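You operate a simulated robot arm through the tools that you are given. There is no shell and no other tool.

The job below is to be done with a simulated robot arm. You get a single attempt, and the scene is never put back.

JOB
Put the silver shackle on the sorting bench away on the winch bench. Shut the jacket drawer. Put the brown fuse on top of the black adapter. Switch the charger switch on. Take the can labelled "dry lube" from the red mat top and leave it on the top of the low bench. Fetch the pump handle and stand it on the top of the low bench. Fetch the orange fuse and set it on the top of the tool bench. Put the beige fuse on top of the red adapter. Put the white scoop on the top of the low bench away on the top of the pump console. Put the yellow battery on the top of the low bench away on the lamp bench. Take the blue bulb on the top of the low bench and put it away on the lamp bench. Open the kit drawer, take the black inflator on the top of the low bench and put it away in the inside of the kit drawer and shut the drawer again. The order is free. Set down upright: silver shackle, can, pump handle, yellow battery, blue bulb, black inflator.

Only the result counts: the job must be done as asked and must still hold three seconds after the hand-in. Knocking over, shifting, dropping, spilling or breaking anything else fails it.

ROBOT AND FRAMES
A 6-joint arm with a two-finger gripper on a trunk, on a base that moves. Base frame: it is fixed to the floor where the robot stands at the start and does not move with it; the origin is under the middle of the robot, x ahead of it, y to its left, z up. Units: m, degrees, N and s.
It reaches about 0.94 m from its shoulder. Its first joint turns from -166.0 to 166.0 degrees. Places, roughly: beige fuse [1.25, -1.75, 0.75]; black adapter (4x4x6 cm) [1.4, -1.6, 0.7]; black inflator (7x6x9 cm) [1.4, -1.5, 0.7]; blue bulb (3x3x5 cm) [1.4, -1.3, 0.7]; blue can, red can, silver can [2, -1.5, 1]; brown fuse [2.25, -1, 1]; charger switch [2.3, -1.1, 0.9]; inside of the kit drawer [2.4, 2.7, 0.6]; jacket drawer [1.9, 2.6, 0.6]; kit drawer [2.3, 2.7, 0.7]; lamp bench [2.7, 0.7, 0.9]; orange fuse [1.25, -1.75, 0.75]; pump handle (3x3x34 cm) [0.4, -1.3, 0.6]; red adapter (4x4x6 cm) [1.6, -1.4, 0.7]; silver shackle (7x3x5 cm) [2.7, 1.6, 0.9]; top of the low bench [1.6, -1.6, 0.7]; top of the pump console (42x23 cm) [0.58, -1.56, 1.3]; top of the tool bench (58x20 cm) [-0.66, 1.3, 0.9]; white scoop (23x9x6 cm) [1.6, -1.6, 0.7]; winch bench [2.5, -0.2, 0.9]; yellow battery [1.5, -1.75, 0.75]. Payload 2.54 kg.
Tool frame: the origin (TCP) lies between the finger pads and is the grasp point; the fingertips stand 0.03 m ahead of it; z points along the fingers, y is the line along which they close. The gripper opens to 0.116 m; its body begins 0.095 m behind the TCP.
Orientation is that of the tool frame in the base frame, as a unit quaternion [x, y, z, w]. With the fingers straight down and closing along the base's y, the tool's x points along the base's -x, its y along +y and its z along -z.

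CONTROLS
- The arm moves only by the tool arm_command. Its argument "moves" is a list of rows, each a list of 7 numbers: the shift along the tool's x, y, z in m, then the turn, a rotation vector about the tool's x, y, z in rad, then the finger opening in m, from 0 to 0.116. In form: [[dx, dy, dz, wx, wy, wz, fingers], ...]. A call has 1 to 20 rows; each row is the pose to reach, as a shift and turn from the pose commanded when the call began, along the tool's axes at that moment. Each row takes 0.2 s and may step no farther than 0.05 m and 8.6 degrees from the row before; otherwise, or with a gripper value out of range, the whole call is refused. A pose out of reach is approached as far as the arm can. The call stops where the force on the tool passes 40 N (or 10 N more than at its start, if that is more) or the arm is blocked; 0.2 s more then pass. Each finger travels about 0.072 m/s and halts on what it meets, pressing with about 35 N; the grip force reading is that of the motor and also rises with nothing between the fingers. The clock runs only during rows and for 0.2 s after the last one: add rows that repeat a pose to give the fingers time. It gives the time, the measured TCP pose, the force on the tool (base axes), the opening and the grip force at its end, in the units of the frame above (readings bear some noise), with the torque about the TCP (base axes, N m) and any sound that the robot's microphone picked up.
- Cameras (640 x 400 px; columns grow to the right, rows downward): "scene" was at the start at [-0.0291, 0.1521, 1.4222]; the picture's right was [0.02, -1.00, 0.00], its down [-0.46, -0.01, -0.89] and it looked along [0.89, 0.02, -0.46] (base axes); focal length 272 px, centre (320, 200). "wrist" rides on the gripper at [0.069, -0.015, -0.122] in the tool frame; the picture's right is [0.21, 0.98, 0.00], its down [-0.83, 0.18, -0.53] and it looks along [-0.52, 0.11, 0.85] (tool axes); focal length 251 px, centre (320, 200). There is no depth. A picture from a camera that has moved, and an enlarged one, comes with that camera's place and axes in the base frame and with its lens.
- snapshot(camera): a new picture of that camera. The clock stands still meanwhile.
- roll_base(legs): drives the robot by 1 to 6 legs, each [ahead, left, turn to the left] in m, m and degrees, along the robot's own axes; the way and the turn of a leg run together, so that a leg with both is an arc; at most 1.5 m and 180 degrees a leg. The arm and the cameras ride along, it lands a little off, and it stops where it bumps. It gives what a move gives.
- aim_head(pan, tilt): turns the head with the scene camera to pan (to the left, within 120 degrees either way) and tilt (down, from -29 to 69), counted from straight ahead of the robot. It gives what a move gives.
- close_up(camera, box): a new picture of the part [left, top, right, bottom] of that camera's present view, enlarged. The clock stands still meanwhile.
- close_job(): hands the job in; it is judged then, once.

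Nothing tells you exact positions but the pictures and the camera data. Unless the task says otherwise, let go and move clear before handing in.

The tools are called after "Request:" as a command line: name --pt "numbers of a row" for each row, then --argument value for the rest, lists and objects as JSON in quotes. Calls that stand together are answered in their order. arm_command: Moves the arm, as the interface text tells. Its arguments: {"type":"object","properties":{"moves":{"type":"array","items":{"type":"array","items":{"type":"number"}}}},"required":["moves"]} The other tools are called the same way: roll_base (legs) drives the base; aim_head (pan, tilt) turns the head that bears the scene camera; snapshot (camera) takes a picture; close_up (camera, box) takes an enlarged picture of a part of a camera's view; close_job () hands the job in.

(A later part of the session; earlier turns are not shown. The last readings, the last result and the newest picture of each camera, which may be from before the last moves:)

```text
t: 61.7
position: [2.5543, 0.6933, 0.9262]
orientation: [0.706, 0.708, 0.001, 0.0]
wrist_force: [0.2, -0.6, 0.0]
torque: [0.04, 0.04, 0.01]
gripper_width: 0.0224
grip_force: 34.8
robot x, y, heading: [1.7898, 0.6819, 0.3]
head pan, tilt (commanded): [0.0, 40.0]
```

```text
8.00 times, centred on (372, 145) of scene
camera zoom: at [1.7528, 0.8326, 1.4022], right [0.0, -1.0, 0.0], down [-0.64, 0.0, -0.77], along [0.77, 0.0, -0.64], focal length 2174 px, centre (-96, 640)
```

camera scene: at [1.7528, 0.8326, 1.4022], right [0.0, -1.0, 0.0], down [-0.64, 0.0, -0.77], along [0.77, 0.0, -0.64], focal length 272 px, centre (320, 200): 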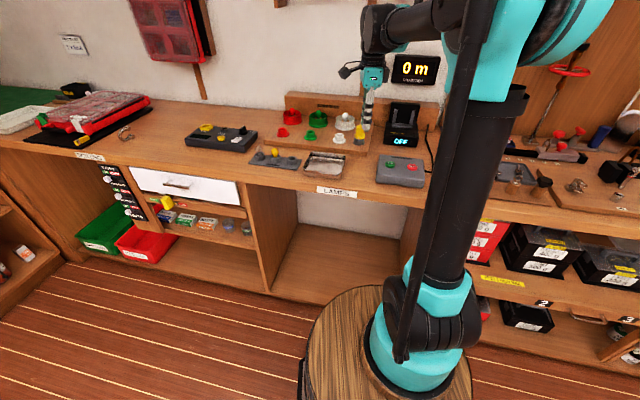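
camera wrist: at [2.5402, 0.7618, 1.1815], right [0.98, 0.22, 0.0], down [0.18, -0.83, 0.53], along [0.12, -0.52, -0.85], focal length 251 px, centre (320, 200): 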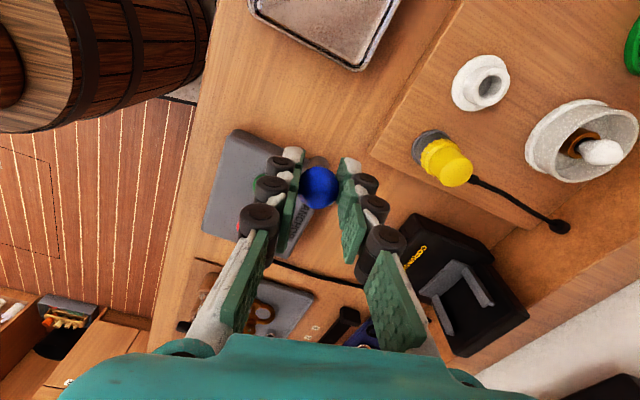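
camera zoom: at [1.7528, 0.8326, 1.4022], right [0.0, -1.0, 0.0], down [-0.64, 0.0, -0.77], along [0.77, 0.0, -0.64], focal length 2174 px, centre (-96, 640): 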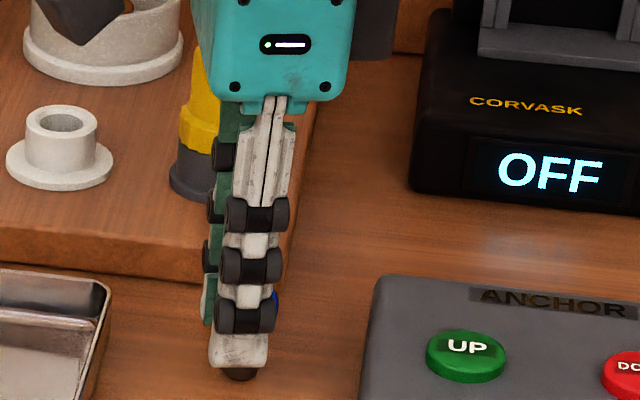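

Request:
arm_command --pt "0 0 0.002 0 0 0 0" --pt "0 0 0.004 0 0 0 0"

Request:
close_up --camera "scene" --box '[340, 120, 404, 170]'

```text
t: 62.3
position: [2.5559, 0.6932, 0.9242]
orientation: [0.706, 0.708, 0.0, 0.0]
wrist_force: [-0.2, 0.6, 26.3]
torque: [-0.06, -0.03, -0.01]
gripper_width: 0.0227
grip_force: 35.1
robot x, y, heading: [1.7902, 0.6798, 0.0]
head pan, tilt (commanded): [0.0, 40.0]
```

```text
8.00 times, centred on (372, 145) of scene
camera zoom: at [1.7519, 0.8327, 1.4022], right [0.0, -1.0, 0.0], down [-0.64, 0.0, -0.77], along [0.77, 0.0, -0.64], focal length 2174 px, centre (-96, 640)
```

zoom: 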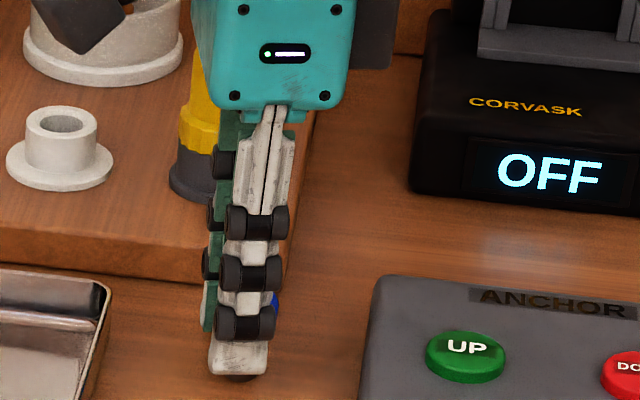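

Contact at TCP 0.924, so the counter is at about 0.883. I ease off slightly, open the fingers and rise.

Request:
arm_command --pt "0 0 -0.002 0 0 0 0" --pt "0 0 -0.002 0 0 0 0.03" --pt "0 0 -0.002 0 0 0 0.04" --pt "0 0 -0.002 0 0 0 0.05" --pt "0 0 -0.002 0 0 0 0.05"

Request:
close_up --camera "wrist" --box '[200, 100, 440, 250]'

```text
t: 63.5
position: [2.5562, 0.6929, 0.9247]
orientation: [0.706, 0.708, 0.0, 0.001]
wrist_force: [0.3, 0.4, 0.5]
torque: [0.02, 0.02, 0.02]
gripper_width: 0.0501
grip_force: 0.0
robot x, y, heading: [1.7856, 0.6857, 0.5]
head pan, tilt (commanded): [0.0, 40.0]
```

```text
2.67 times, centred on (320, 175) of wrist
camera zoom: at [2.541, 0.7616, 1.047], right [0.98, 0.22, 0.0], down [0.18, -0.82, 0.53], along [0.12, -0.52, -0.85], focal length 670 px, centre (320, 267)
```

zoom: 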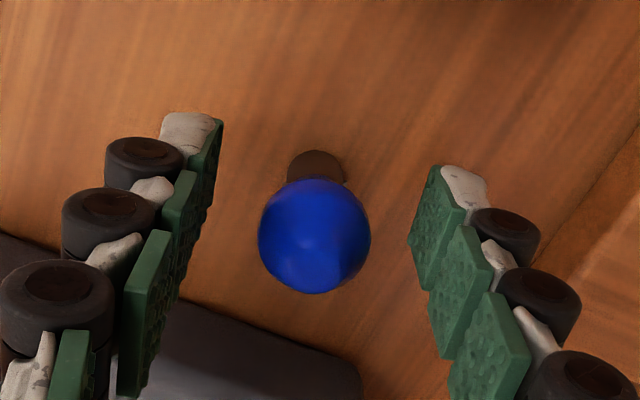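

Bulb stands upright and free. I rise straight up and turn the wrist back.

Request:
arm_command --pt "0 0 -0.04 0 0 0 0.05" --pt "0 0 -0.08 0 0 0 0.06" --pt "0 0 -0.13 0 0 0 0.08" --pt "0 0 -0.17 0 0 -0.143 0.116" --pt "0 0 -0.2 0 0 -0.286 0.116" --pt "0 -0.02 -0.23 0 0 -0.428 0.116" --pt "0 -0.04 -0.25 0 0 -0.571 0.116" --pt "0 -0.06 -0.27 0 0 -0.714 0.116" --pt "0 -0.08 -0.29 0 0 -0.857 0.116" --pt "0 -0.1 -0.29 0 0 -1.0 0.116" --pt "0 -0.12 -0.29 0 0 -1.142 0.116" --pt "0 -0.14 -0.29 0 0 -1.285 0.116" --pt "0 -0.17 -0.29 0 0 -1.428 0.116" --pt "0 -0.2 -0.29 0 0 -1.571 0.116"

Request:
close_up --camera "scene" --box '[180, 90, 450, 215]'

Request:
aim_head --pan -45 --tilt 45

Request:
snapshot --camera "scene"

```text
t: 66.5
position: [2.3551, 0.692, 1.214]
orientation: [-0.002, 1.0, 0.001, -0.001]
wrist_force: [1.2, -1.4, 0.3]
torque: [-0.05, 0.03, 0.01]
gripper_width: 0.1158
grip_force: 0.0
robot x, y, heading: [1.7855, 0.6832, 0.3]
head pan, tilt (commanded): [0.0, 40.0]
```

```text
2.37 times, centred on (315, 152) of scene
camera zoom: at [1.7531, 0.8326, 1.4022], right [0.0, -1.0, 0.0], down [-0.64, 0.0, -0.77], along [0.77, 0.0, -0.64], focal length 644 px, centre (332, 313)
```

zoom: 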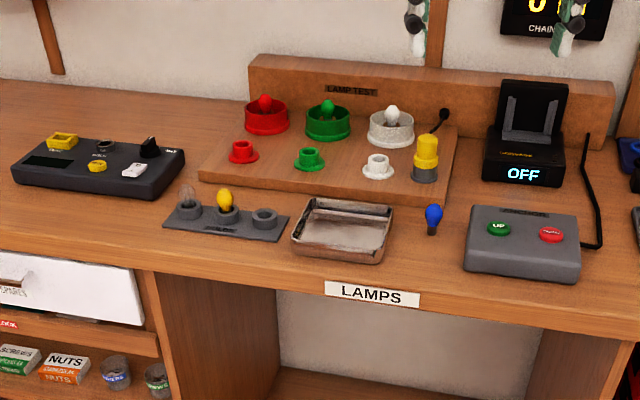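

```text
t: 67.6
position: [2.355, 0.6919, 1.215]
orientation: [-0.001, 1.0, 0.0, 0.0]
wrist_force: [-0.6, -0.4, 0.3]
torque: [-0.02, -0.01, -0.03]
gripper_width: 0.1161
grip_force: 0.1
robot x, y, heading: [1.7898, 0.6831, -0.1]
head pan, tilt (commanded): [-45.0, 45.0]
```

```text
taken
camera scene: at [1.7255, 0.7751, 1.395], right [-0.7, -0.71, 0.0], down [-0.5, 0.5, -0.71], along [0.5, -0.5, -0.71], focal length 272 px, centre (320, 200)
```

scene: 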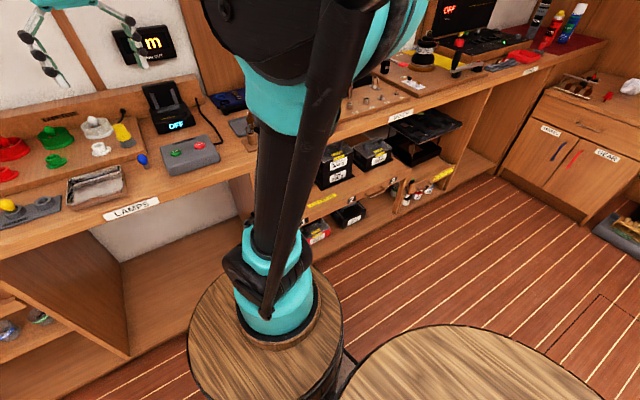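

The bulb stands on the lamp bench. Next is the silver shackle at the sorting bench; I slide left to it.

Request:
roll_base --legs '[[0, 0.75, 0]]'

Request:
aim_head --pan 0 --tilt 40

Request:
snapshot --camera "scene"

Request:
snapshot --camera "wrist"

```text
t: 71.7
position: [2.3475, 1.4491, 1.2154]
orientation: [-0.006, 1.0, 0.001, 0.001]
wrist_force: [-0.8, -0.3, 0.4]
torque: [-0.01, 0.01, -0.01]
gripper_width: 0.1158
grip_force: 0.1
robot x, y, heading: [1.7825, 1.4352, 0.7]
head pan, tilt (commanded): [-45.0, 45.0]
```

```text
t: 72.8
position: [2.3487, 1.449, 1.2137]
orientation: [-0.007, 1.0, 0.001, 0.001]
wrist_force: [-0.5, -0.3, 0.2]
torque: [-0.02, -0.01, 0.01]
gripper_width: 0.116
grip_force: 0.1
robot x, y, heading: [1.7826, 1.4317, 0.8]
head pan, tilt (commanded): [0.0, 40.0]
```

```text
taken
camera scene: at [1.7455, 1.5839, 1.4022], right [0.01, -1.0, 0.0], down [-0.64, -0.01, -0.77], along [0.77, 0.01, -0.64], focal length 272 px, centre (320, 200)
```

scene: 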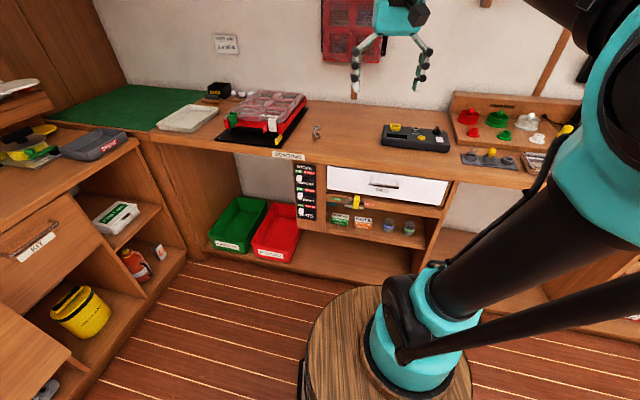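

```text
taken
camera wrist: at [2.2804, 1.4324, 1.3375], right [-0.23, 0.97, 0.0], down [0.82, 0.19, 0.53], along [0.52, 0.12, -0.85], focal length 251 px, centre (320, 200)
```

wrist: 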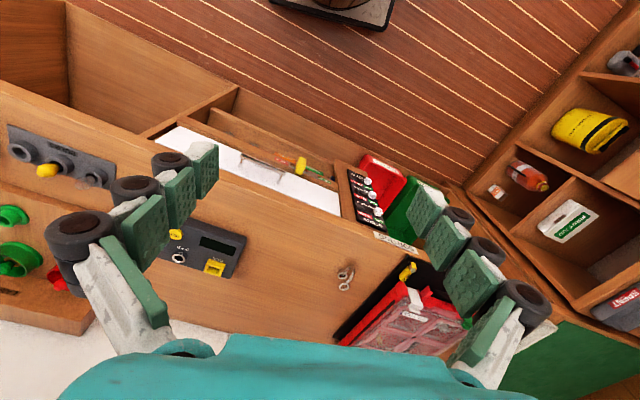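

Request:
close_up --camera "scene" --box '[270, 105, 366, 165]'

Request:
close_up --camera "wrist" --box '[290, 240, 410, 315]'

Request:
close_up --camera "scene" --box '[0, 60, 200, 400]'

```text
6.67 times, centred on (318, 135) of scene
camera zoom: at [1.7455, 1.5839, 1.4022], right [0.01, -1.0, 0.0], down [-0.64, -0.01, -0.77], along [0.77, 0.01, -0.64], focal length 1811 px, centre (333, 633)
```

zoom: 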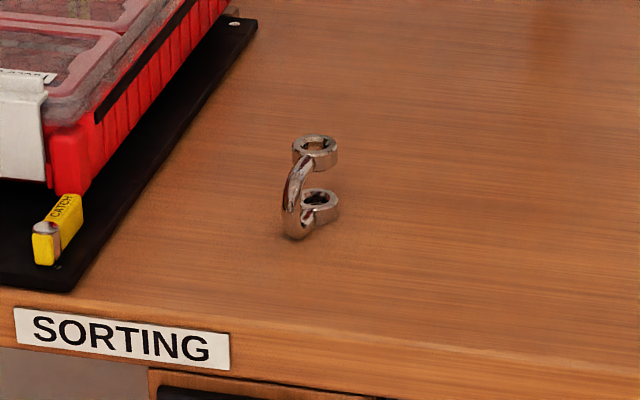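

```text
5.33 times, centred on (350, 278) of wrist
camera zoom: at [2.2804, 1.4324, 1.3375], right [-0.23, 0.97, 0.0], down [0.82, 0.19, 0.53], along [0.52, 0.12, -0.85], focal length 1341 px, centre (160, -213)
```

zoom: 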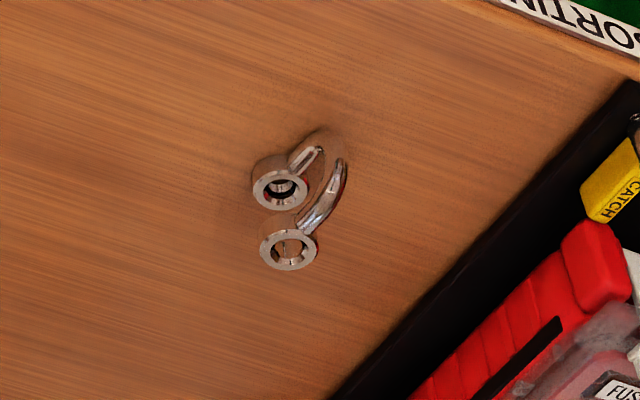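

```text
1.18 times, centred on (100, 230) of scene
camera zoom: at [1.7455, 1.5839, 1.4022], right [0.01, -1.0, 0.0], down [-0.64, -0.01, -0.77], along [0.77, 0.01, -0.64], focal length 320 px, centre (579, 165)
```

zoom: 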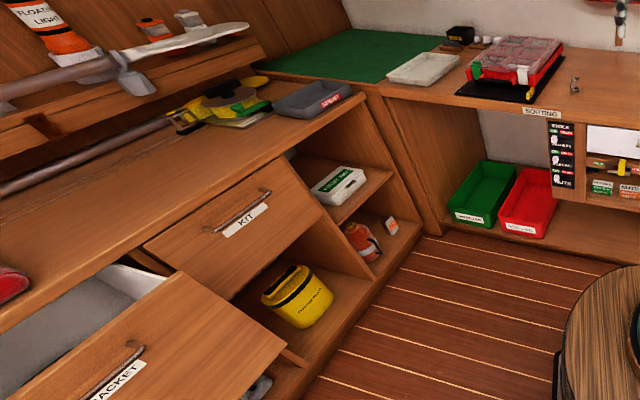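

The shackle stands on its side at about (2.753, 1.60), eyes stacked, bow towards (−0.91, 0.41). I drive 0.2 m nearer for reach.

Request:
roll_base --legs '[[0.2, 0, 0]]'

Request:
close_up --camera "wrist" --box '[240, 80, 480, 230]'

Request:
snapshot --camera "scene"

```text
t: 74.4
position: [2.5493, 1.4508, 1.2142]
orientation: [-0.007, 1.0, 0.0, 0.001]
wrist_force: [-0.2, -0.6, -0.1]
torque: [-0.03, -0.04, -0.02]
gripper_width: 0.116
grip_force: 0.0
robot x, y, heading: [1.983, 1.4344, 0.7]
head pan, tilt (commanded): [0.0, 40.0]
```

```text
2.67 times, centred on (360, 155) of wrist
camera zoom: at [2.4815, 1.4344, 1.3375], right [-0.23, 0.97, 0.0], down [0.82, 0.19, 0.53], along [0.52, 0.12, -0.85], focal length 670 px, centre (213, 320)
```

zoom: 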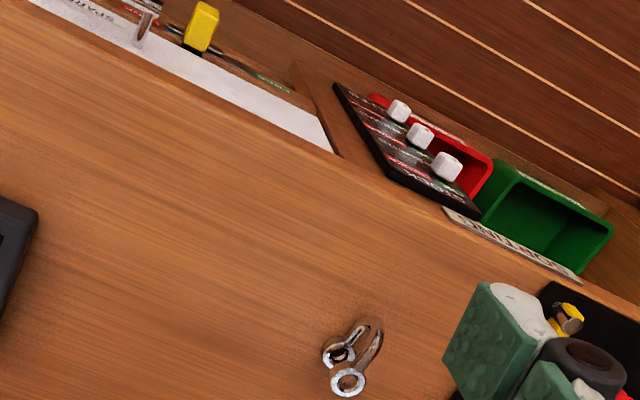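

```text
taken
camera scene: at [1.9467, 1.5864, 1.4022], right [0.01, -1.0, 0.0], down [-0.64, -0.01, -0.77], along [0.77, 0.01, -0.64], focal length 272 px, centre (320, 200)
```

scene: 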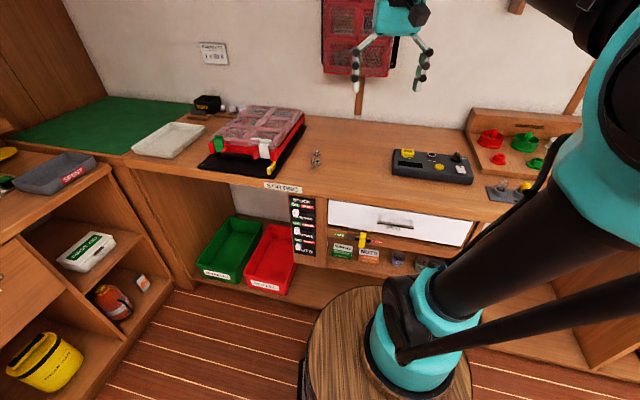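

The shackle eye is confirmed at about (2.754, 1.601). I move above it with the wrist turned so the fingers close across it.

Request:
arm_command --pt "-0.0259 0.0184 0.0243 0 0 0.0585 0.116" --pt "-0.0517 0.0368 0.0485 0 0 0.117 0.1" --pt "-0.0776 0.0552 0.0728 0 0 0.1755 0.09" --pt "-0.1034 0.0737 0.097 0 0 0.234 0.08" --pt "-0.1293 0.0921 0.1213 0 0 0.2925 0.07" --pt "-0.1551 0.1105 0.1455 0 0 0.351 0.07" --pt "-0.181 0.1289 0.1698 0 0 0.4095 0.07" --pt "-0.2068 0.1473 0.194 0 0 0.468 0.07" --pt "-0.2068 0.1473 0.194 0 0 0.468 0.07"

Request:
snapshot --camera "wrist"

```text
t: 76.4
position: [2.7559, 1.5995, 1.0183]
orientation: [0.226, 0.974, 0.0, 0.001]
wrist_force: [-0.2, -0.4, 0.2]
torque: [0.0, -0.03, -0.02]
gripper_width: 0.0699
grip_force: 0.1
robot x, y, heading: [1.9809, 1.4372, 0.7]
head pan, tilt (commanded): [0.0, 40.0]
```

```text
taken
camera wrist: at [2.6884, 1.616, 1.1411], right [0.24, 0.97, 0.0], down [0.82, -0.2, 0.53], along [0.52, -0.13, -0.84], focal length 251 px, centre (320, 200)
```

wrist: 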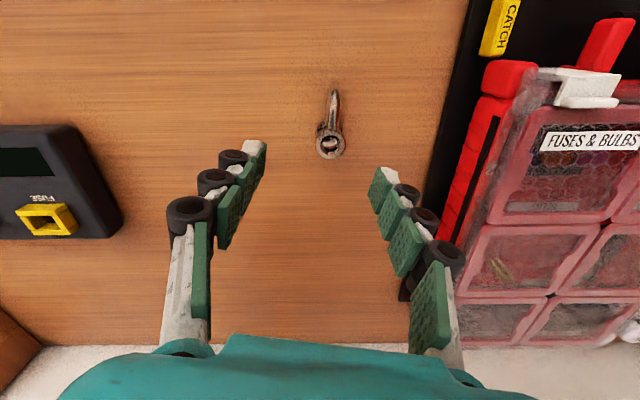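

Request:
close_up --camera "wrist" --box '[272, 80, 368, 170]'

```text
4.44 times, centred on (320, 125) of wrist
camera zoom: at [2.6884, 1.616, 1.1411], right [0.24, 0.97, 0.0], down [0.82, -0.2, 0.53], along [0.52, -0.13, -0.84], focal length 1118 px, centre (320, 533)
```

zoom: 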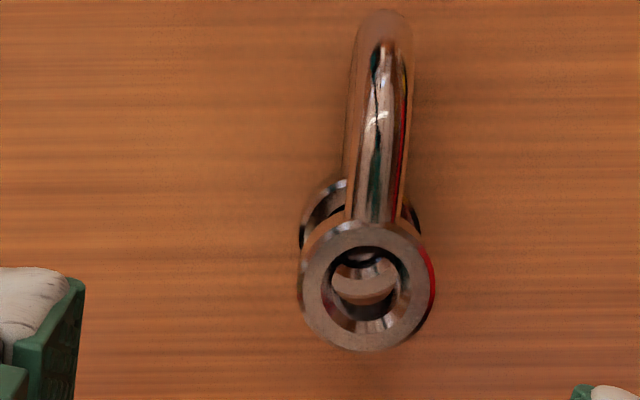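

Small correction: shift about 1 cm and turn −0.1 rad, then lower and grip the eyes.

Request:
arm_command --pt "-0.0035 0.0089 0.02 0 0 -0.1 0.07" --pt "-0.0035 0.0089 0.06 0 0 -0.1 0.07" --pt "-0.0035 0.0089 0.09 0 0 -0.1 0.07" --pt "-0.0035 0.0089 0.096 0 0 -0.1 0.07" --pt "-0.0035 0.0089 0.096 0 0 -0.1 0.05" --pt "-0.0035 0.0089 0.096 0 0 -0.1 0.03" --pt "-0.0035 0.0089 0.096 0 0 -0.1 0.0" --pt "-0.0035 0.0089 0.096 0 0 -0.1 0.0"

Request:
close_up --camera "wrist" --box '[200, 100, 440, 250]'

```text
t: 78.2
position: [2.7623, 1.6071, 0.9241]
orientation: [0.177, 0.984, 0.0, 0.001]
wrist_force: [-0.4, -0.1, 0.6]
torque: [0.0, -0.01, 0.01]
gripper_width: 0.026
grip_force: 34.6
robot x, y, heading: [1.9851, 1.4346, 0.5]
head pan, tilt (commanded): [0.0, 40.0]
```

```text
2.67 times, centred on (320, 175) of wrist
camera zoom: at [2.6926, 1.6164, 1.0464], right [0.14, 0.99, 0.0], down [0.84, -0.12, 0.53], along [0.53, -0.08, -0.84], focal length 670 px, centre (320, 267)
```

zoom: 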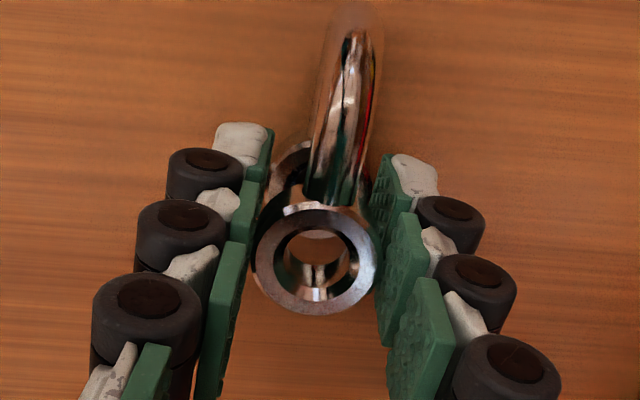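

The shackle is gripped (26 mm). I lift it and drive to the winch bench.

Request:
arm_command --pt "0 0 -0.03 0 0 0 0" --pt "0 0 -0.07 0 0 0 0" --pt "0 0 -0.12 0 0 0 0" --pt "0.03 -0.02 -0.16 0 0 0 0" --pt "0.06 -0.04 -0.19 0 0 0 0" --pt "0.09 -0.06 -0.22 0 0 0 0" --pt "0.12 -0.09 -0.24 0 0 0 0" --pt "0.15 -0.12 -0.26 0 0 0 0" --pt "0.18 -0.14 -0.28 0 0 0 0"

Request:
roll_base --legs '[[-0.35, 0, 0], [0, -1.4, 0], [0, -0.25, -0.6]]'

Request:
snapshot --camera "scene"

Request:
snapshot --camera "wrist"

```text
refused: row 4 steps farther than a row can; nothing moved
```

```text
t: 85.1
position: [2.4154, 0.5315, 0.9241]
orientation: [0.186, 0.983, 0.002, -0.004]
wrist_force: [-0.3, 0.5, 2.0]
torque: [-0.02, -0.01, 0.03]
gripper_width: 0.0253
grip_force: 35.2
robot x, y, heading: [1.6367, 0.3748, -0.6]
head pan, tilt (commanded): [0.0, 40.0]
stopped in leg 2: the force on the tool passed its limit at 56 N (the readings are from after the stop); the commanded pose is now the measured one
```

```text
taken
camera scene: at [1.6037, 0.5283, 1.4022], right [-0.01, -1.0, 0.0], down [-0.64, 0.01, -0.77], along [0.77, -0.01, -0.64], focal length 272 px, centre (320, 200)
```

scene: 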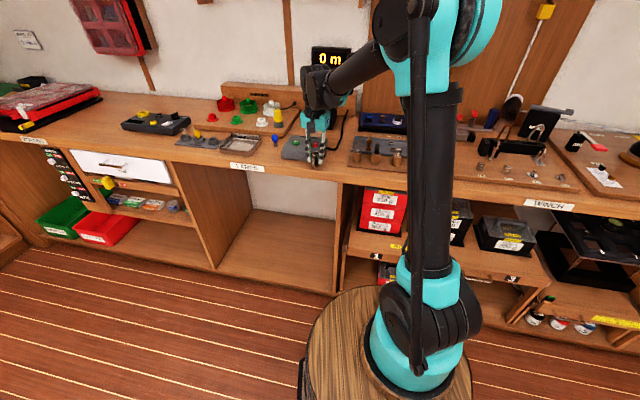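

```text
taken
camera wrist: at [2.3475, 0.5426, 1.047], right [0.16, 0.99, 0.01], down [0.84, -0.14, 0.53], along [0.52, -0.08, -0.85], focal length 251 px, centre (320, 200)
```

wrist: 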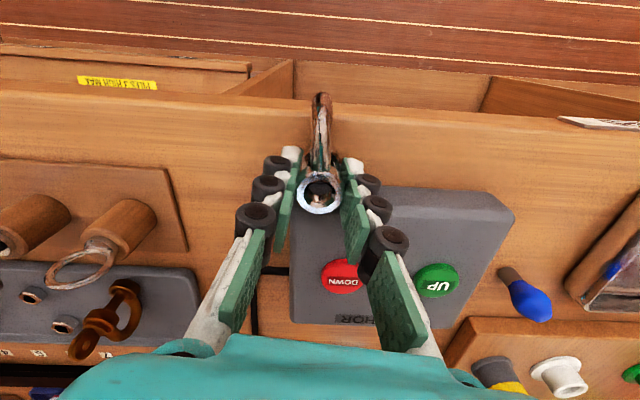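

The lift was refused because one step was too long, and the drive ran with the shackle still low. It stopped near (2.415, 0.53), probably with the shackle against the counter edge. I lift clear now and check for any harm.

Request:
arm_command --pt "0 0 -0.02 0 0 0 0" --pt "0 0 -0.06 0 0 0 0" --pt "0 0 -0.1 0 0 0 0" --pt "0 0 -0.14 0 0 0 0" --pt "0 0 -0.18 0 0 0 0" --pt "0 0 -0.22 0 0 0 0" --pt "0 0 -0.26 0 0 0 0" --pt "0 0 -0.28 0 0 0 0"

```text
t: 86.9
position: [2.4169, 0.5299, 1.2046]
orientation: [0.187, 0.982, 0.002, -0.003]
wrist_force: [0.3, -0.3, -2.5]
torque: [0.02, 0.0, -0.02]
gripper_width: 0.0253
grip_force: 34.8
robot x, y, heading: [1.634, 0.3741, -1.0]
head pan, tilt (commanded): [0.0, 40.0]
```

Request:
snapshot --camera "wrist"

Request:
close_up --camera "wrist" --box '[220, 80, 420, 240]'

Request:
close_up --camera "scene" --box '[170, 80, 400, 190]'

Request:
close_up --camera "scene" --box '[0, 60, 230, 210]'

```text
taken
camera wrist: at [2.3485, 0.5407, 1.328], right [0.16, 0.99, 0.01], down [0.84, -0.14, 0.53], along [0.52, -0.08, -0.85], focal length 251 px, centre (320, 200)
```

wrist: 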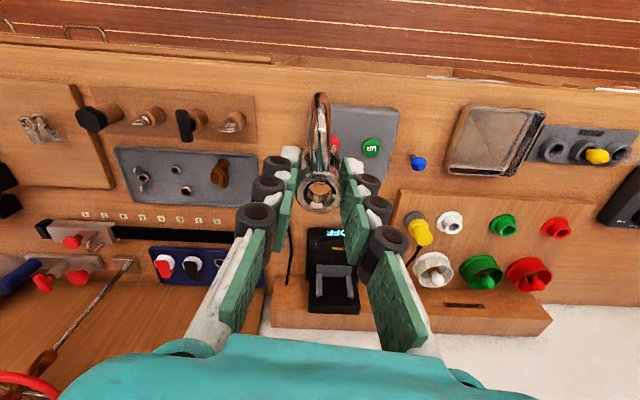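

```text
2.50 times, centred on (320, 160) of wrist
camera zoom: at [2.3485, 0.5407, 1.328], right [0.16, 0.99, 0.01], down [0.84, -0.14, 0.53], along [0.52, -0.08, -0.85], focal length 629 px, centre (320, 300)
```

zoom: 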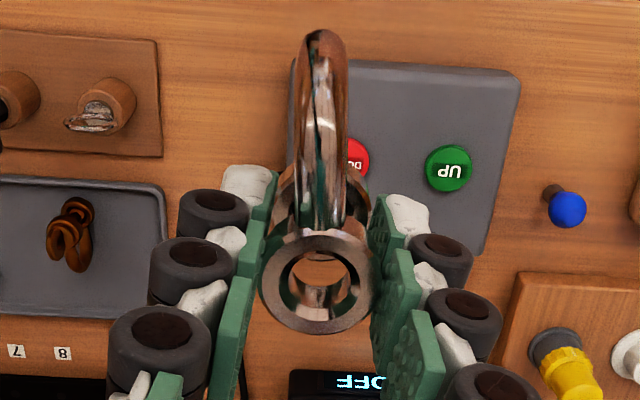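

```text
2.78 times, centred on (285, 135) of scene
camera zoom: at [1.6039, 0.5283, 1.4022], right [-0.01, -1.0, 0.0], down [-0.64, 0.01, -0.77], along [0.77, -0.01, -0.64], focal length 756 px, centre (417, 381)
```

zoom: 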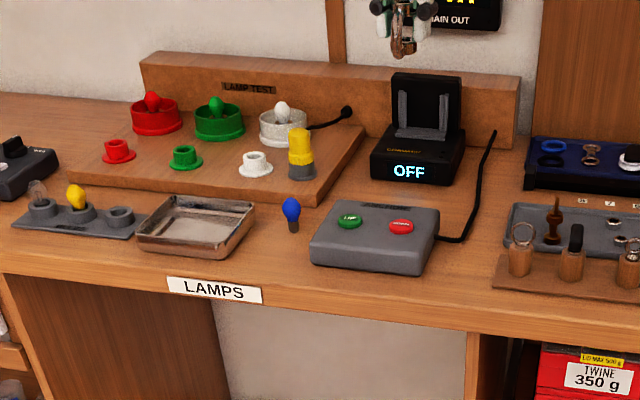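

```text
2.67 times, centred on (115, 135) of scene
camera zoom: at [1.6039, 0.5283, 1.4022], right [-0.01, -1.0, 0.0], down [-0.64, 0.01, -0.77], along [0.77, -0.01, -0.64], focal length 724 px, centre (867, 373)
```

zoom: 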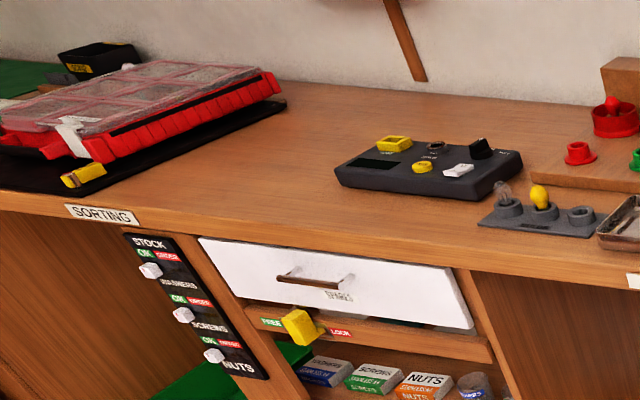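

Nothing on the benches has shifted and the shackle is still in the hand. I check its tilt from the scene camera.

Request:
aim_head --pan 0 --tilt 15

Request:
snapshot --camera "scene"

```text
t: 87.8
position: [2.4182, 0.53, 1.2045]
orientation: [0.186, 0.982, 0.003, -0.005]
wrist_force: [0.3, 0.1, -1.4]
torque: [0.0, -0.06, -0.02]
gripper_width: 0.0255
grip_force: 35.1
robot x, y, heading: [1.6371, 0.3791, -0.7]
head pan, tilt (commanded): [0.0, 15.0]
```

```text
taken
camera scene: at [1.6122, 0.5281, 1.4417], right [-0.01, -1.0, 0.0], down [-0.26, 0.0, -0.97], along [0.97, -0.01, -0.26], focal length 272 px, centre (320, 200)
```

scene: 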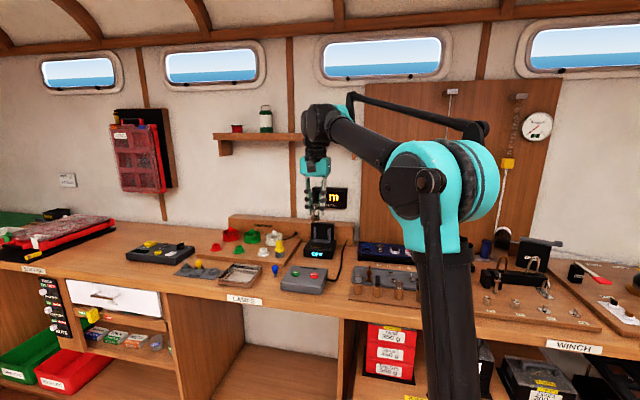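

Request:
close_up --camera "scene" --box '[285, 150, 355, 235]'

Request:
close_up --camera "scene" --box '[340, 210, 640, 370]'

```text
4.71 times, centred on (320, 192) of scene
camera zoom: at [1.6122, 0.5281, 1.4417], right [-0.01, -1.0, 0.0], down [-0.26, 0.0, -0.97], along [0.97, -0.01, -0.26], focal length 1279 px, centre (320, 235)
```

zoom: 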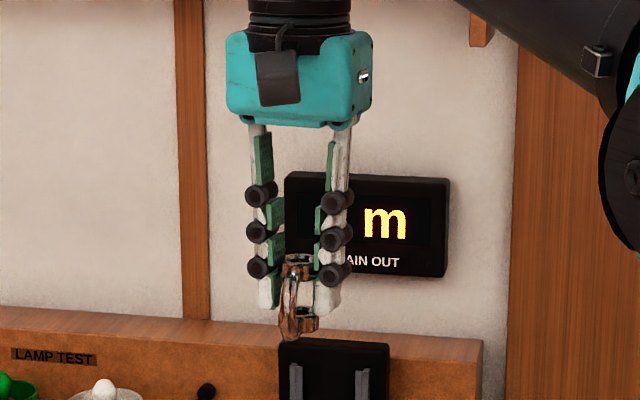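

```text
2.13 times, centred on (490, 290) of scene
camera zoom: at [1.6122, 0.5281, 1.4417], right [-0.01, -1.0, 0.0], down [-0.26, 0.0, -0.97], along [0.97, -0.01, -0.26], focal length 580 px, centre (-43, 8)
```

zoom: 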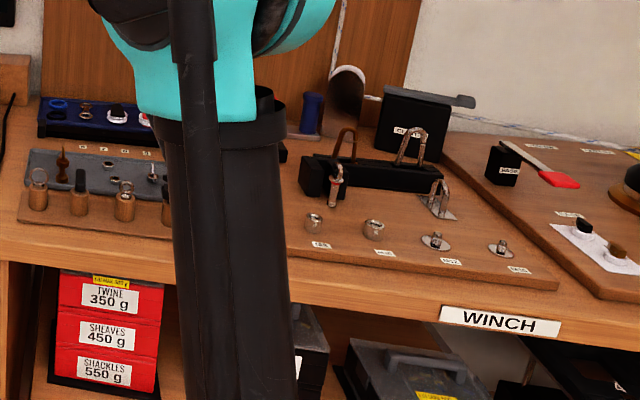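

The shackle hangs nearly upright. I pull the arm back a little and slide right to view the winch bench.

Request:
arm_command --pt "0.035 -0.014 0 0 0 0 0" --pt "0.07 -0.028 0 0 0 0 0" --pt "0.105 -0.042 0 0 0 0 0" --pt "0.14 -0.055 0 0 0 0 0"

```text
t: 88.8
position: [2.2669, 0.5287, 1.2043]
orientation: [0.186, 0.982, 0.002, -0.005]
wrist_force: [0.4, 0.5, -2.4]
torque: [-0.02, 0.04, 0.02]
gripper_width: 0.0254
grip_force: 34.9
robot x, y, heading: [1.6416, 0.3805, -0.9]
head pan, tilt (commanded): [0.0, 15.0]
```

Request:
roll_base --legs '[[0, -0.5, 0.9]]'

Request:
aim_head --pan 0 --tilt 42

Request:
snapshot --camera "scene"

Request:
snapshot --camera "wrist"

```text
t: 91.7
position: [2.2604, 0.0404, 1.2034]
orientation: [0.179, 0.984, 0.003, -0.004]
wrist_force: [0.4, -0.2, -1.4]
torque: [-0.02, -0.02, 0.01]
gripper_width: 0.0252
grip_force: 34.7
robot x, y, heading: [1.634, -0.1218, -0.1]
head pan, tilt (commanded): [0.0, 15.0]
```

```text
t: 92.6
position: [2.2608, 0.0398, 1.2056]
orientation: [0.18, 0.984, 0.003, -0.004]
wrist_force: [0.4, 0.2, -1.3]
torque: [-0.01, -0.02, 0.02]
gripper_width: 0.0252
grip_force: 35.1
robot x, y, heading: [1.6388, -0.1219, -0.0]
head pan, tilt (commanded): [0.0, 42.0]
```

```text
taken
camera scene: at [1.5973, 0.0302, 1.3993], right [0.0, -1.0, 0.0], down [-0.67, 0.0, -0.74], along [0.74, 0.0, -0.67], focal length 272 px, centre (320, 200)
```

scene: 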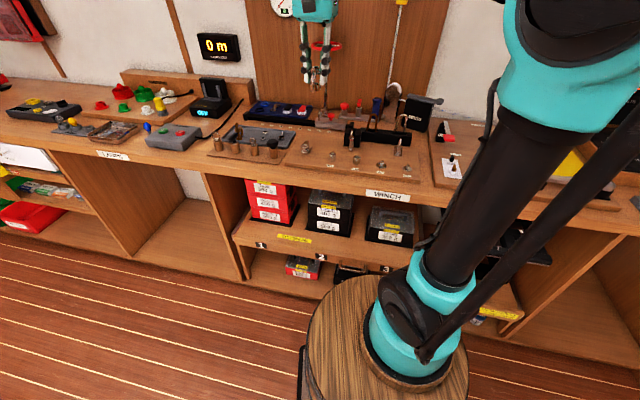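

```text
taken
camera wrist: at [2.1932, 0.0492, 1.3273], right [0.14, 0.99, 0.01], down [0.84, -0.13, 0.53], along [0.52, -0.07, -0.85], focal length 251 px, centre (320, 200)
```

wrist: 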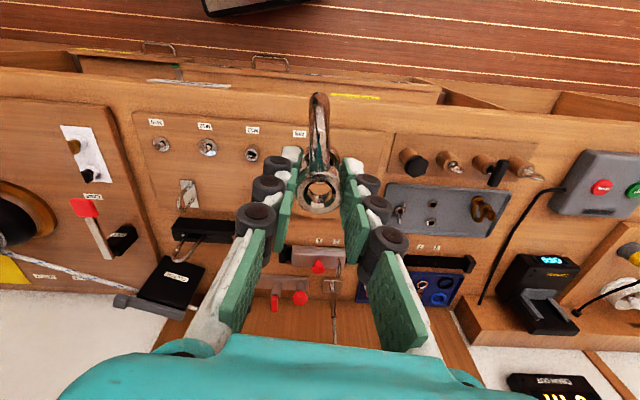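

Request:
close_up --camera "wrist" --box '[0, 60, 320, 260]'

Request:
close_up --camera "wrist" --box '[300, 60, 620, 260]'

Request:
close_up --camera "scene" --box '[190, 90, 510, 220]'

```text
2.00 times, centred on (160, 160) of wrist
camera zoom: at [2.1932, 0.0492, 1.3273], right [0.14, 0.99, 0.01], down [0.84, -0.13, 0.53], along [0.52, -0.07, -0.85], focal length 503 px, centre (640, 280)
```

zoom: 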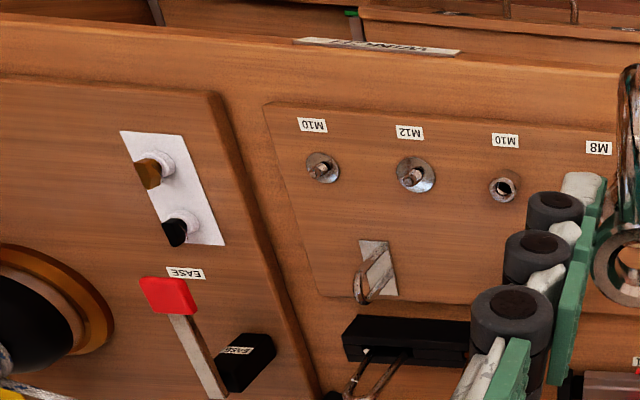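

```text
2.00 times, centred on (460, 160) of wrist
camera zoom: at [2.1932, 0.0492, 1.3273], right [0.14, 0.99, 0.01], down [0.84, -0.13, 0.53], along [0.52, -0.07, -0.85], focal length 503 px, centre (40, 280)
```

zoom: 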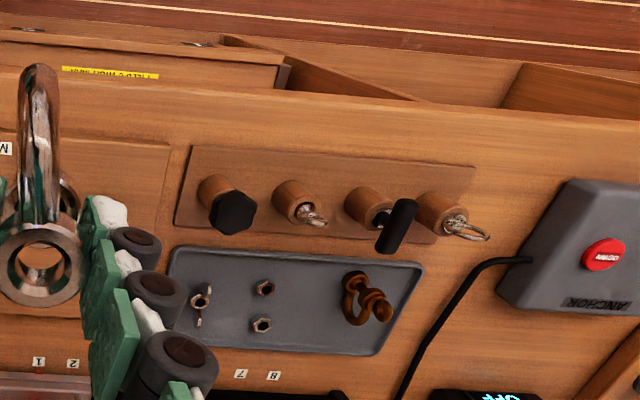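

```text
2.00 times, centred on (350, 155) of scene
camera zoom: at [1.5973, 0.0302, 1.3993], right [0.0, -1.0, 0.0], down [-0.67, 0.0, -0.74], along [0.74, 0.0, -0.67], focal length 543 px, centre (260, 290)
```

zoom: 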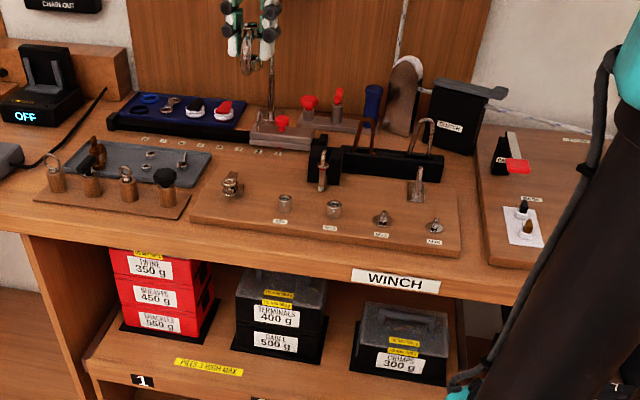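

Request:
close_up --camera "scene" --box '[270, 155, 350, 205]'

Request:
close_up --camera "scene" --box '[400, 150, 470, 210]'

Request:
close_up --camera "scene" --box '[285, 30, 355, 100]'

```text
8.00 times, centred on (310, 180) of scene
camera zoom: at [1.5973, 0.0302, 1.3993], right [0.0, -1.0, 0.0], down [-0.67, 0.0, -0.74], along [0.74, 0.0, -0.67], focal length 2174 px, centre (400, 360)
```

zoom: 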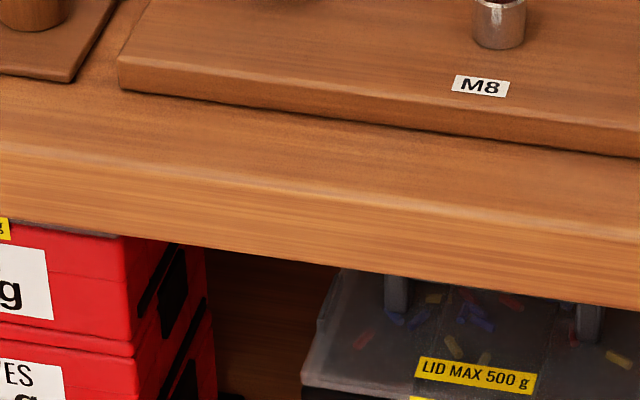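

```text
6.67 times, centred on (435, 180) of scene
camera zoom: at [1.5973, 0.0302, 1.3993], right [0.0, -1.0, 0.0], down [-0.67, 0.0, -0.74], along [0.74, 0.0, -0.67], focal length 1811 px, centre (-447, 333)
```

zoom: 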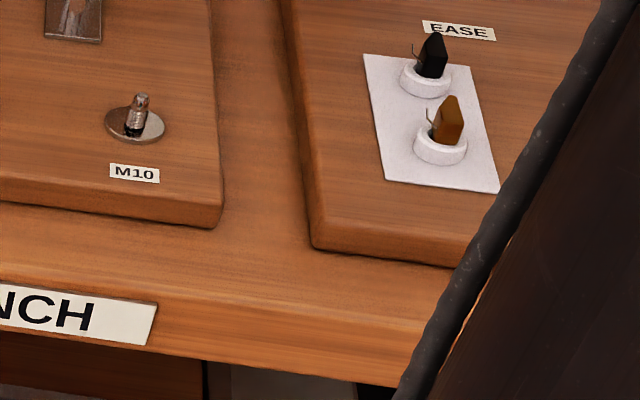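

```text
5.71 times, centred on (320, 65) of scene
camera zoom: at [1.5973, 0.0302, 1.3993], right [0.0, -1.0, 0.0], down [-0.67, 0.0, -0.74], along [0.74, 0.0, -0.67], focal length 1553 px, centre (320, 971)
```

zoom: 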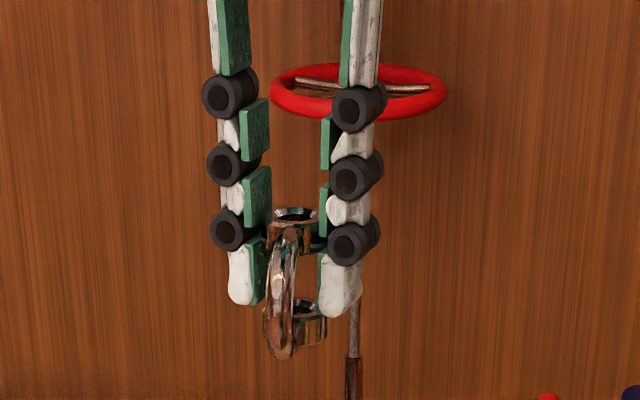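

The free strip of counter in front of the boards is about 4 cm wide; at y = −0.12 it runs x 2.240–2.279. I turn the shackle so it lies along the strip and move above (2.260, −0.12).

Request:
arm_command --pt "-0.0051 -0.0136 0.005 0 0 0.1444 0" --pt "-0.0103 -0.0272 0.01 0 0 0.2887 0" --pt "-0.0154 -0.0409 0.02 0 0 0.4331 0" --pt "-0.0206 -0.0545 0.03 0 0 0.5775 0" --pt "-0.0257 -0.0681 0.04 0 0 0.7218 0" --pt "-0.0309 -0.0817 0.055 0 0 0.8662 0" --pt "-0.036 -0.0953 0.07 0 0 1.0105 0" --pt "-0.0412 -0.1089 0.09 0 0 1.1549 0" --pt "-0.0463 -0.1226 0.11 0 0 1.2993 0" --pt "-0.0515 -0.1362 0.13 0 0 1.4436 0" --pt "-0.0566 -0.1498 0.155 0 0 1.588 0" --pt "-0.0566 -0.1498 0.155 0 0 1.588 0"

```text
t: 95.2
position: [2.2609, -0.1215, 1.0471]
orientation: [0.828, 0.56, -0.002, -0.005]
wrist_force: [-0.8, -0.1, -1.5]
torque: [-0.02, 0.03, 0.0]
gripper_width: 0.0254
grip_force: 35.2
robot x, y, heading: [1.6333, -0.1203, -0.1]
head pan, tilt (commanded): [0.0, 42.0]
```

Request:
snapshot --camera "wrist"

Request:
close_up --camera "scene" --box '[320, 60, 440, 210]'

```text
taken
camera wrist: at [2.2742, -0.053, 1.1709], right [0.99, -0.16, -0.01], down [-0.13, -0.84, 0.53], along [-0.09, -0.52, -0.85], focal length 251 px, centre (320, 200)
```

wrist: 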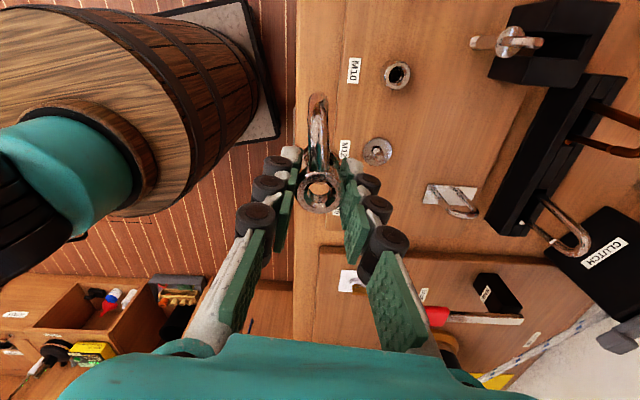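

```text
2.67 times, centred on (380, 135) of scene
camera zoom: at [1.5973, 0.0302, 1.3993], right [0.0, -1.0, 0.0], down [-0.67, 0.0, -0.74], along [0.74, 0.0, -0.67], focal length 724 px, centre (160, 373)
```

zoom: 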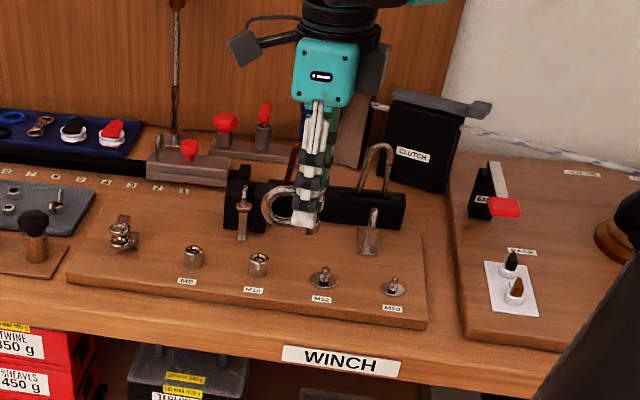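

Request:
close_up --camera "wrist" --box '[270, 0, 430, 120]'

Request:
close_up --camera "wrist" --box '[260, 90, 400, 300]'

```text
3.33 times, centred on (350, 60) of wrist
camera zoom: at [2.2742, -0.053, 1.1709], right [0.99, -0.16, -0.01], down [-0.13, -0.84, 0.53], along [-0.09, -0.52, -0.85], focal length 838 px, centre (220, 667)
```

zoom: 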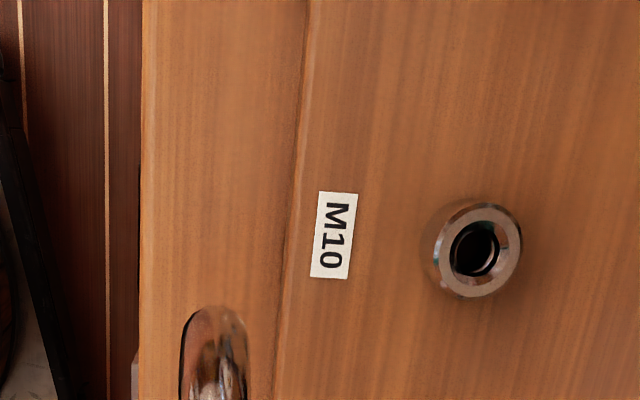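

```text
1.90 times, centred on (330, 195) of wrist
camera zoom: at [2.2742, -0.053, 1.1709], right [0.99, -0.16, -0.01], down [-0.13, -0.84, 0.53], along [-0.09, -0.52, -0.85], focal length 479 px, centre (301, 210)
```

zoom: 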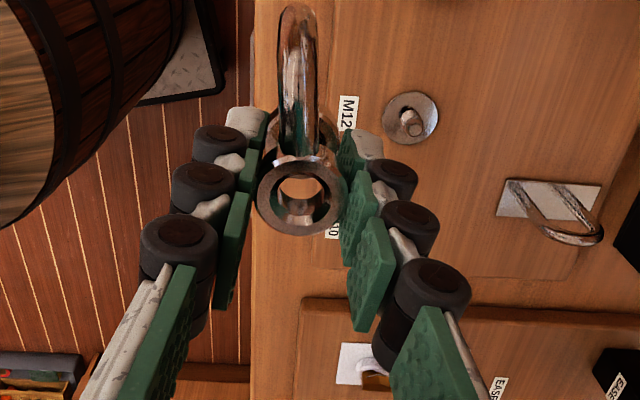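

The strip at y −0.12 spans x 2.234–2.279, and the shackle is lined up with it. I shift 4 mm and lower.

Request:
arm_command --pt "-0.0015 -0.0037 0.04 0 0 0 0" --pt "-0.0015 -0.0037 0.08 0 0 0 0" --pt "-0.0015 -0.0037 0.1 0 0 0 0" --pt "-0.0015 -0.0037 0.107 0 0 0 0"

Request:
close_up --camera "scene" --box '[330, 130, 430, 210]'

Request:
close_up --camera "wrist" --box '[240, 80, 400, 240]'

```text
t: 96.2
position: [2.2551, -0.1197, 0.942]
orientation: [0.828, 0.561, 0.0, -0.004]
wrist_force: [-1.1, 0.6, -1.8]
torque: [-0.01, -0.01, -0.01]
gripper_width: 0.0249
grip_force: 35.4
robot x, y, heading: [1.6321, -0.1183, -0.2]
head pan, tilt (commanded): [0.0, 42.0]
```

```text
5.00 times, centred on (380, 170) of scene
camera zoom: at [1.5973, 0.0302, 1.3993], right [0.0, -1.0, 0.0], down [-0.67, 0.0, -0.74], along [0.74, 0.0, -0.67], focal length 1358 px, centre (20, 350)
```

zoom: 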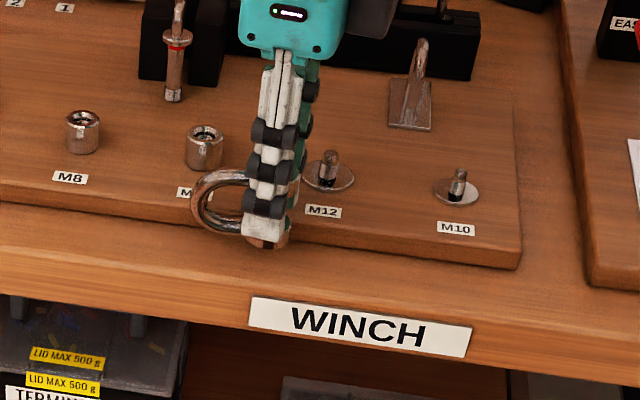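

```text
2.50 times, centred on (320, 160) of wrist
camera zoom: at [2.2693, -0.0507, 1.0645], right [0.99, -0.16, -0.01], down [-0.13, -0.84, 0.53], along [-0.09, -0.52, -0.85], focal length 629 px, centre (320, 300)
```

zoom: 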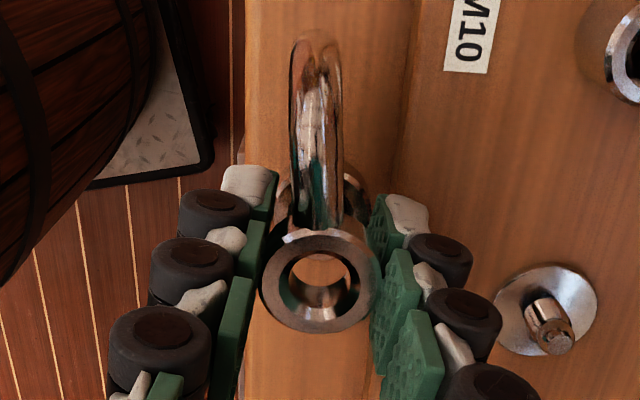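

Request:
arm_command --pt "0 0 0.003 0 0 0 0" --pt "0 0 0.006 0 0 0 0"

```text
t: 96.8
position: [2.2555, -0.1192, 0.9348]
orientation: [0.828, 0.561, -0.001, -0.005]
wrist_force: [-0.8, 0.6, -0.4]
torque: [-0.04, -0.01, 0.02]
gripper_width: 0.0253
grip_force: 34.3
robot x, y, heading: [1.6308, -0.1222, -0.0]
head pan, tilt (commanded): [0.0, 42.0]
```

Request:
arm_command --pt "0 0 0.002 0 0 0 0"

```text
t: 97.2
position: [2.256, -0.1181, 0.9333]
orientation: [0.828, 0.561, -0.001, -0.005]
wrist_force: [0.0, -0.1, -1.7]
torque: [-0.02, 0.01, 0.03]
gripper_width: 0.025
grip_force: 35.3
robot x, y, heading: [1.6365, -0.1208, 0.1]
head pan, tilt (commanded): [0.0, 42.0]
```

Request:
arm_command --pt "0 0 0.0015 0 0 0 0" --pt "0 0 0.003 0 0 0 0"

Request:
close_up --camera "scene" --box '[340, 155, 400, 200]'

```text
t: 97.8
position: [2.2561, -0.118, 0.9298]
orientation: [0.828, 0.561, -0.001, -0.005]
wrist_force: [0.9, -0.5, -2.0]
torque: [-0.02, 0.02, 0.0]
gripper_width: 0.025
grip_force: 34.4
robot x, y, heading: [1.6356, -0.1175, 0.1]
head pan, tilt (commanded): [0.0, 42.0]
```

```text
8.89 times, centred on (370, 178) of scene
camera zoom: at [1.5973, 0.0302, 1.3993], right [0.0, -1.0, 0.0], down [-0.67, 0.0, -0.74], along [0.74, 0.0, -0.67], focal length 2415 px, centre (-124, 400)
```

zoom: 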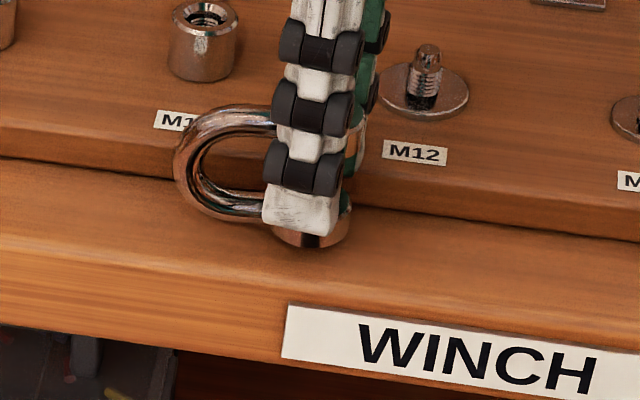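

Request:
arm_command --pt "0 0 0.002 0 0 0 0"

```text
t: 98.2
position: [2.2556, -0.1186, 0.9278]
orientation: [0.828, 0.561, -0.002, -0.005]
wrist_force: [-0.3, -0.2, -0.7]
torque: [-0.04, -0.02, 0.02]
gripper_width: 0.0253
grip_force: 35.3
robot x, y, heading: [1.633, -0.1171, -0.1]
head pan, tilt (commanded): [0.0, 42.0]
```

Request:
arm_command --pt "0 0 0.002 0 0 0 0"

```text
t: 98.6
position: [2.2557, -0.1189, 0.9278]
orientation: [0.828, 0.561, -0.001, -0.004]
wrist_force: [1.4, 1.5, 23.3]
torque: [0.07, -0.6, 0.06]
gripper_width: 0.0251
grip_force: 35.4
robot x, y, heading: [1.6343, -0.1189, 0.1]
head pan, tilt (commanded): [0.0, 42.0]
```

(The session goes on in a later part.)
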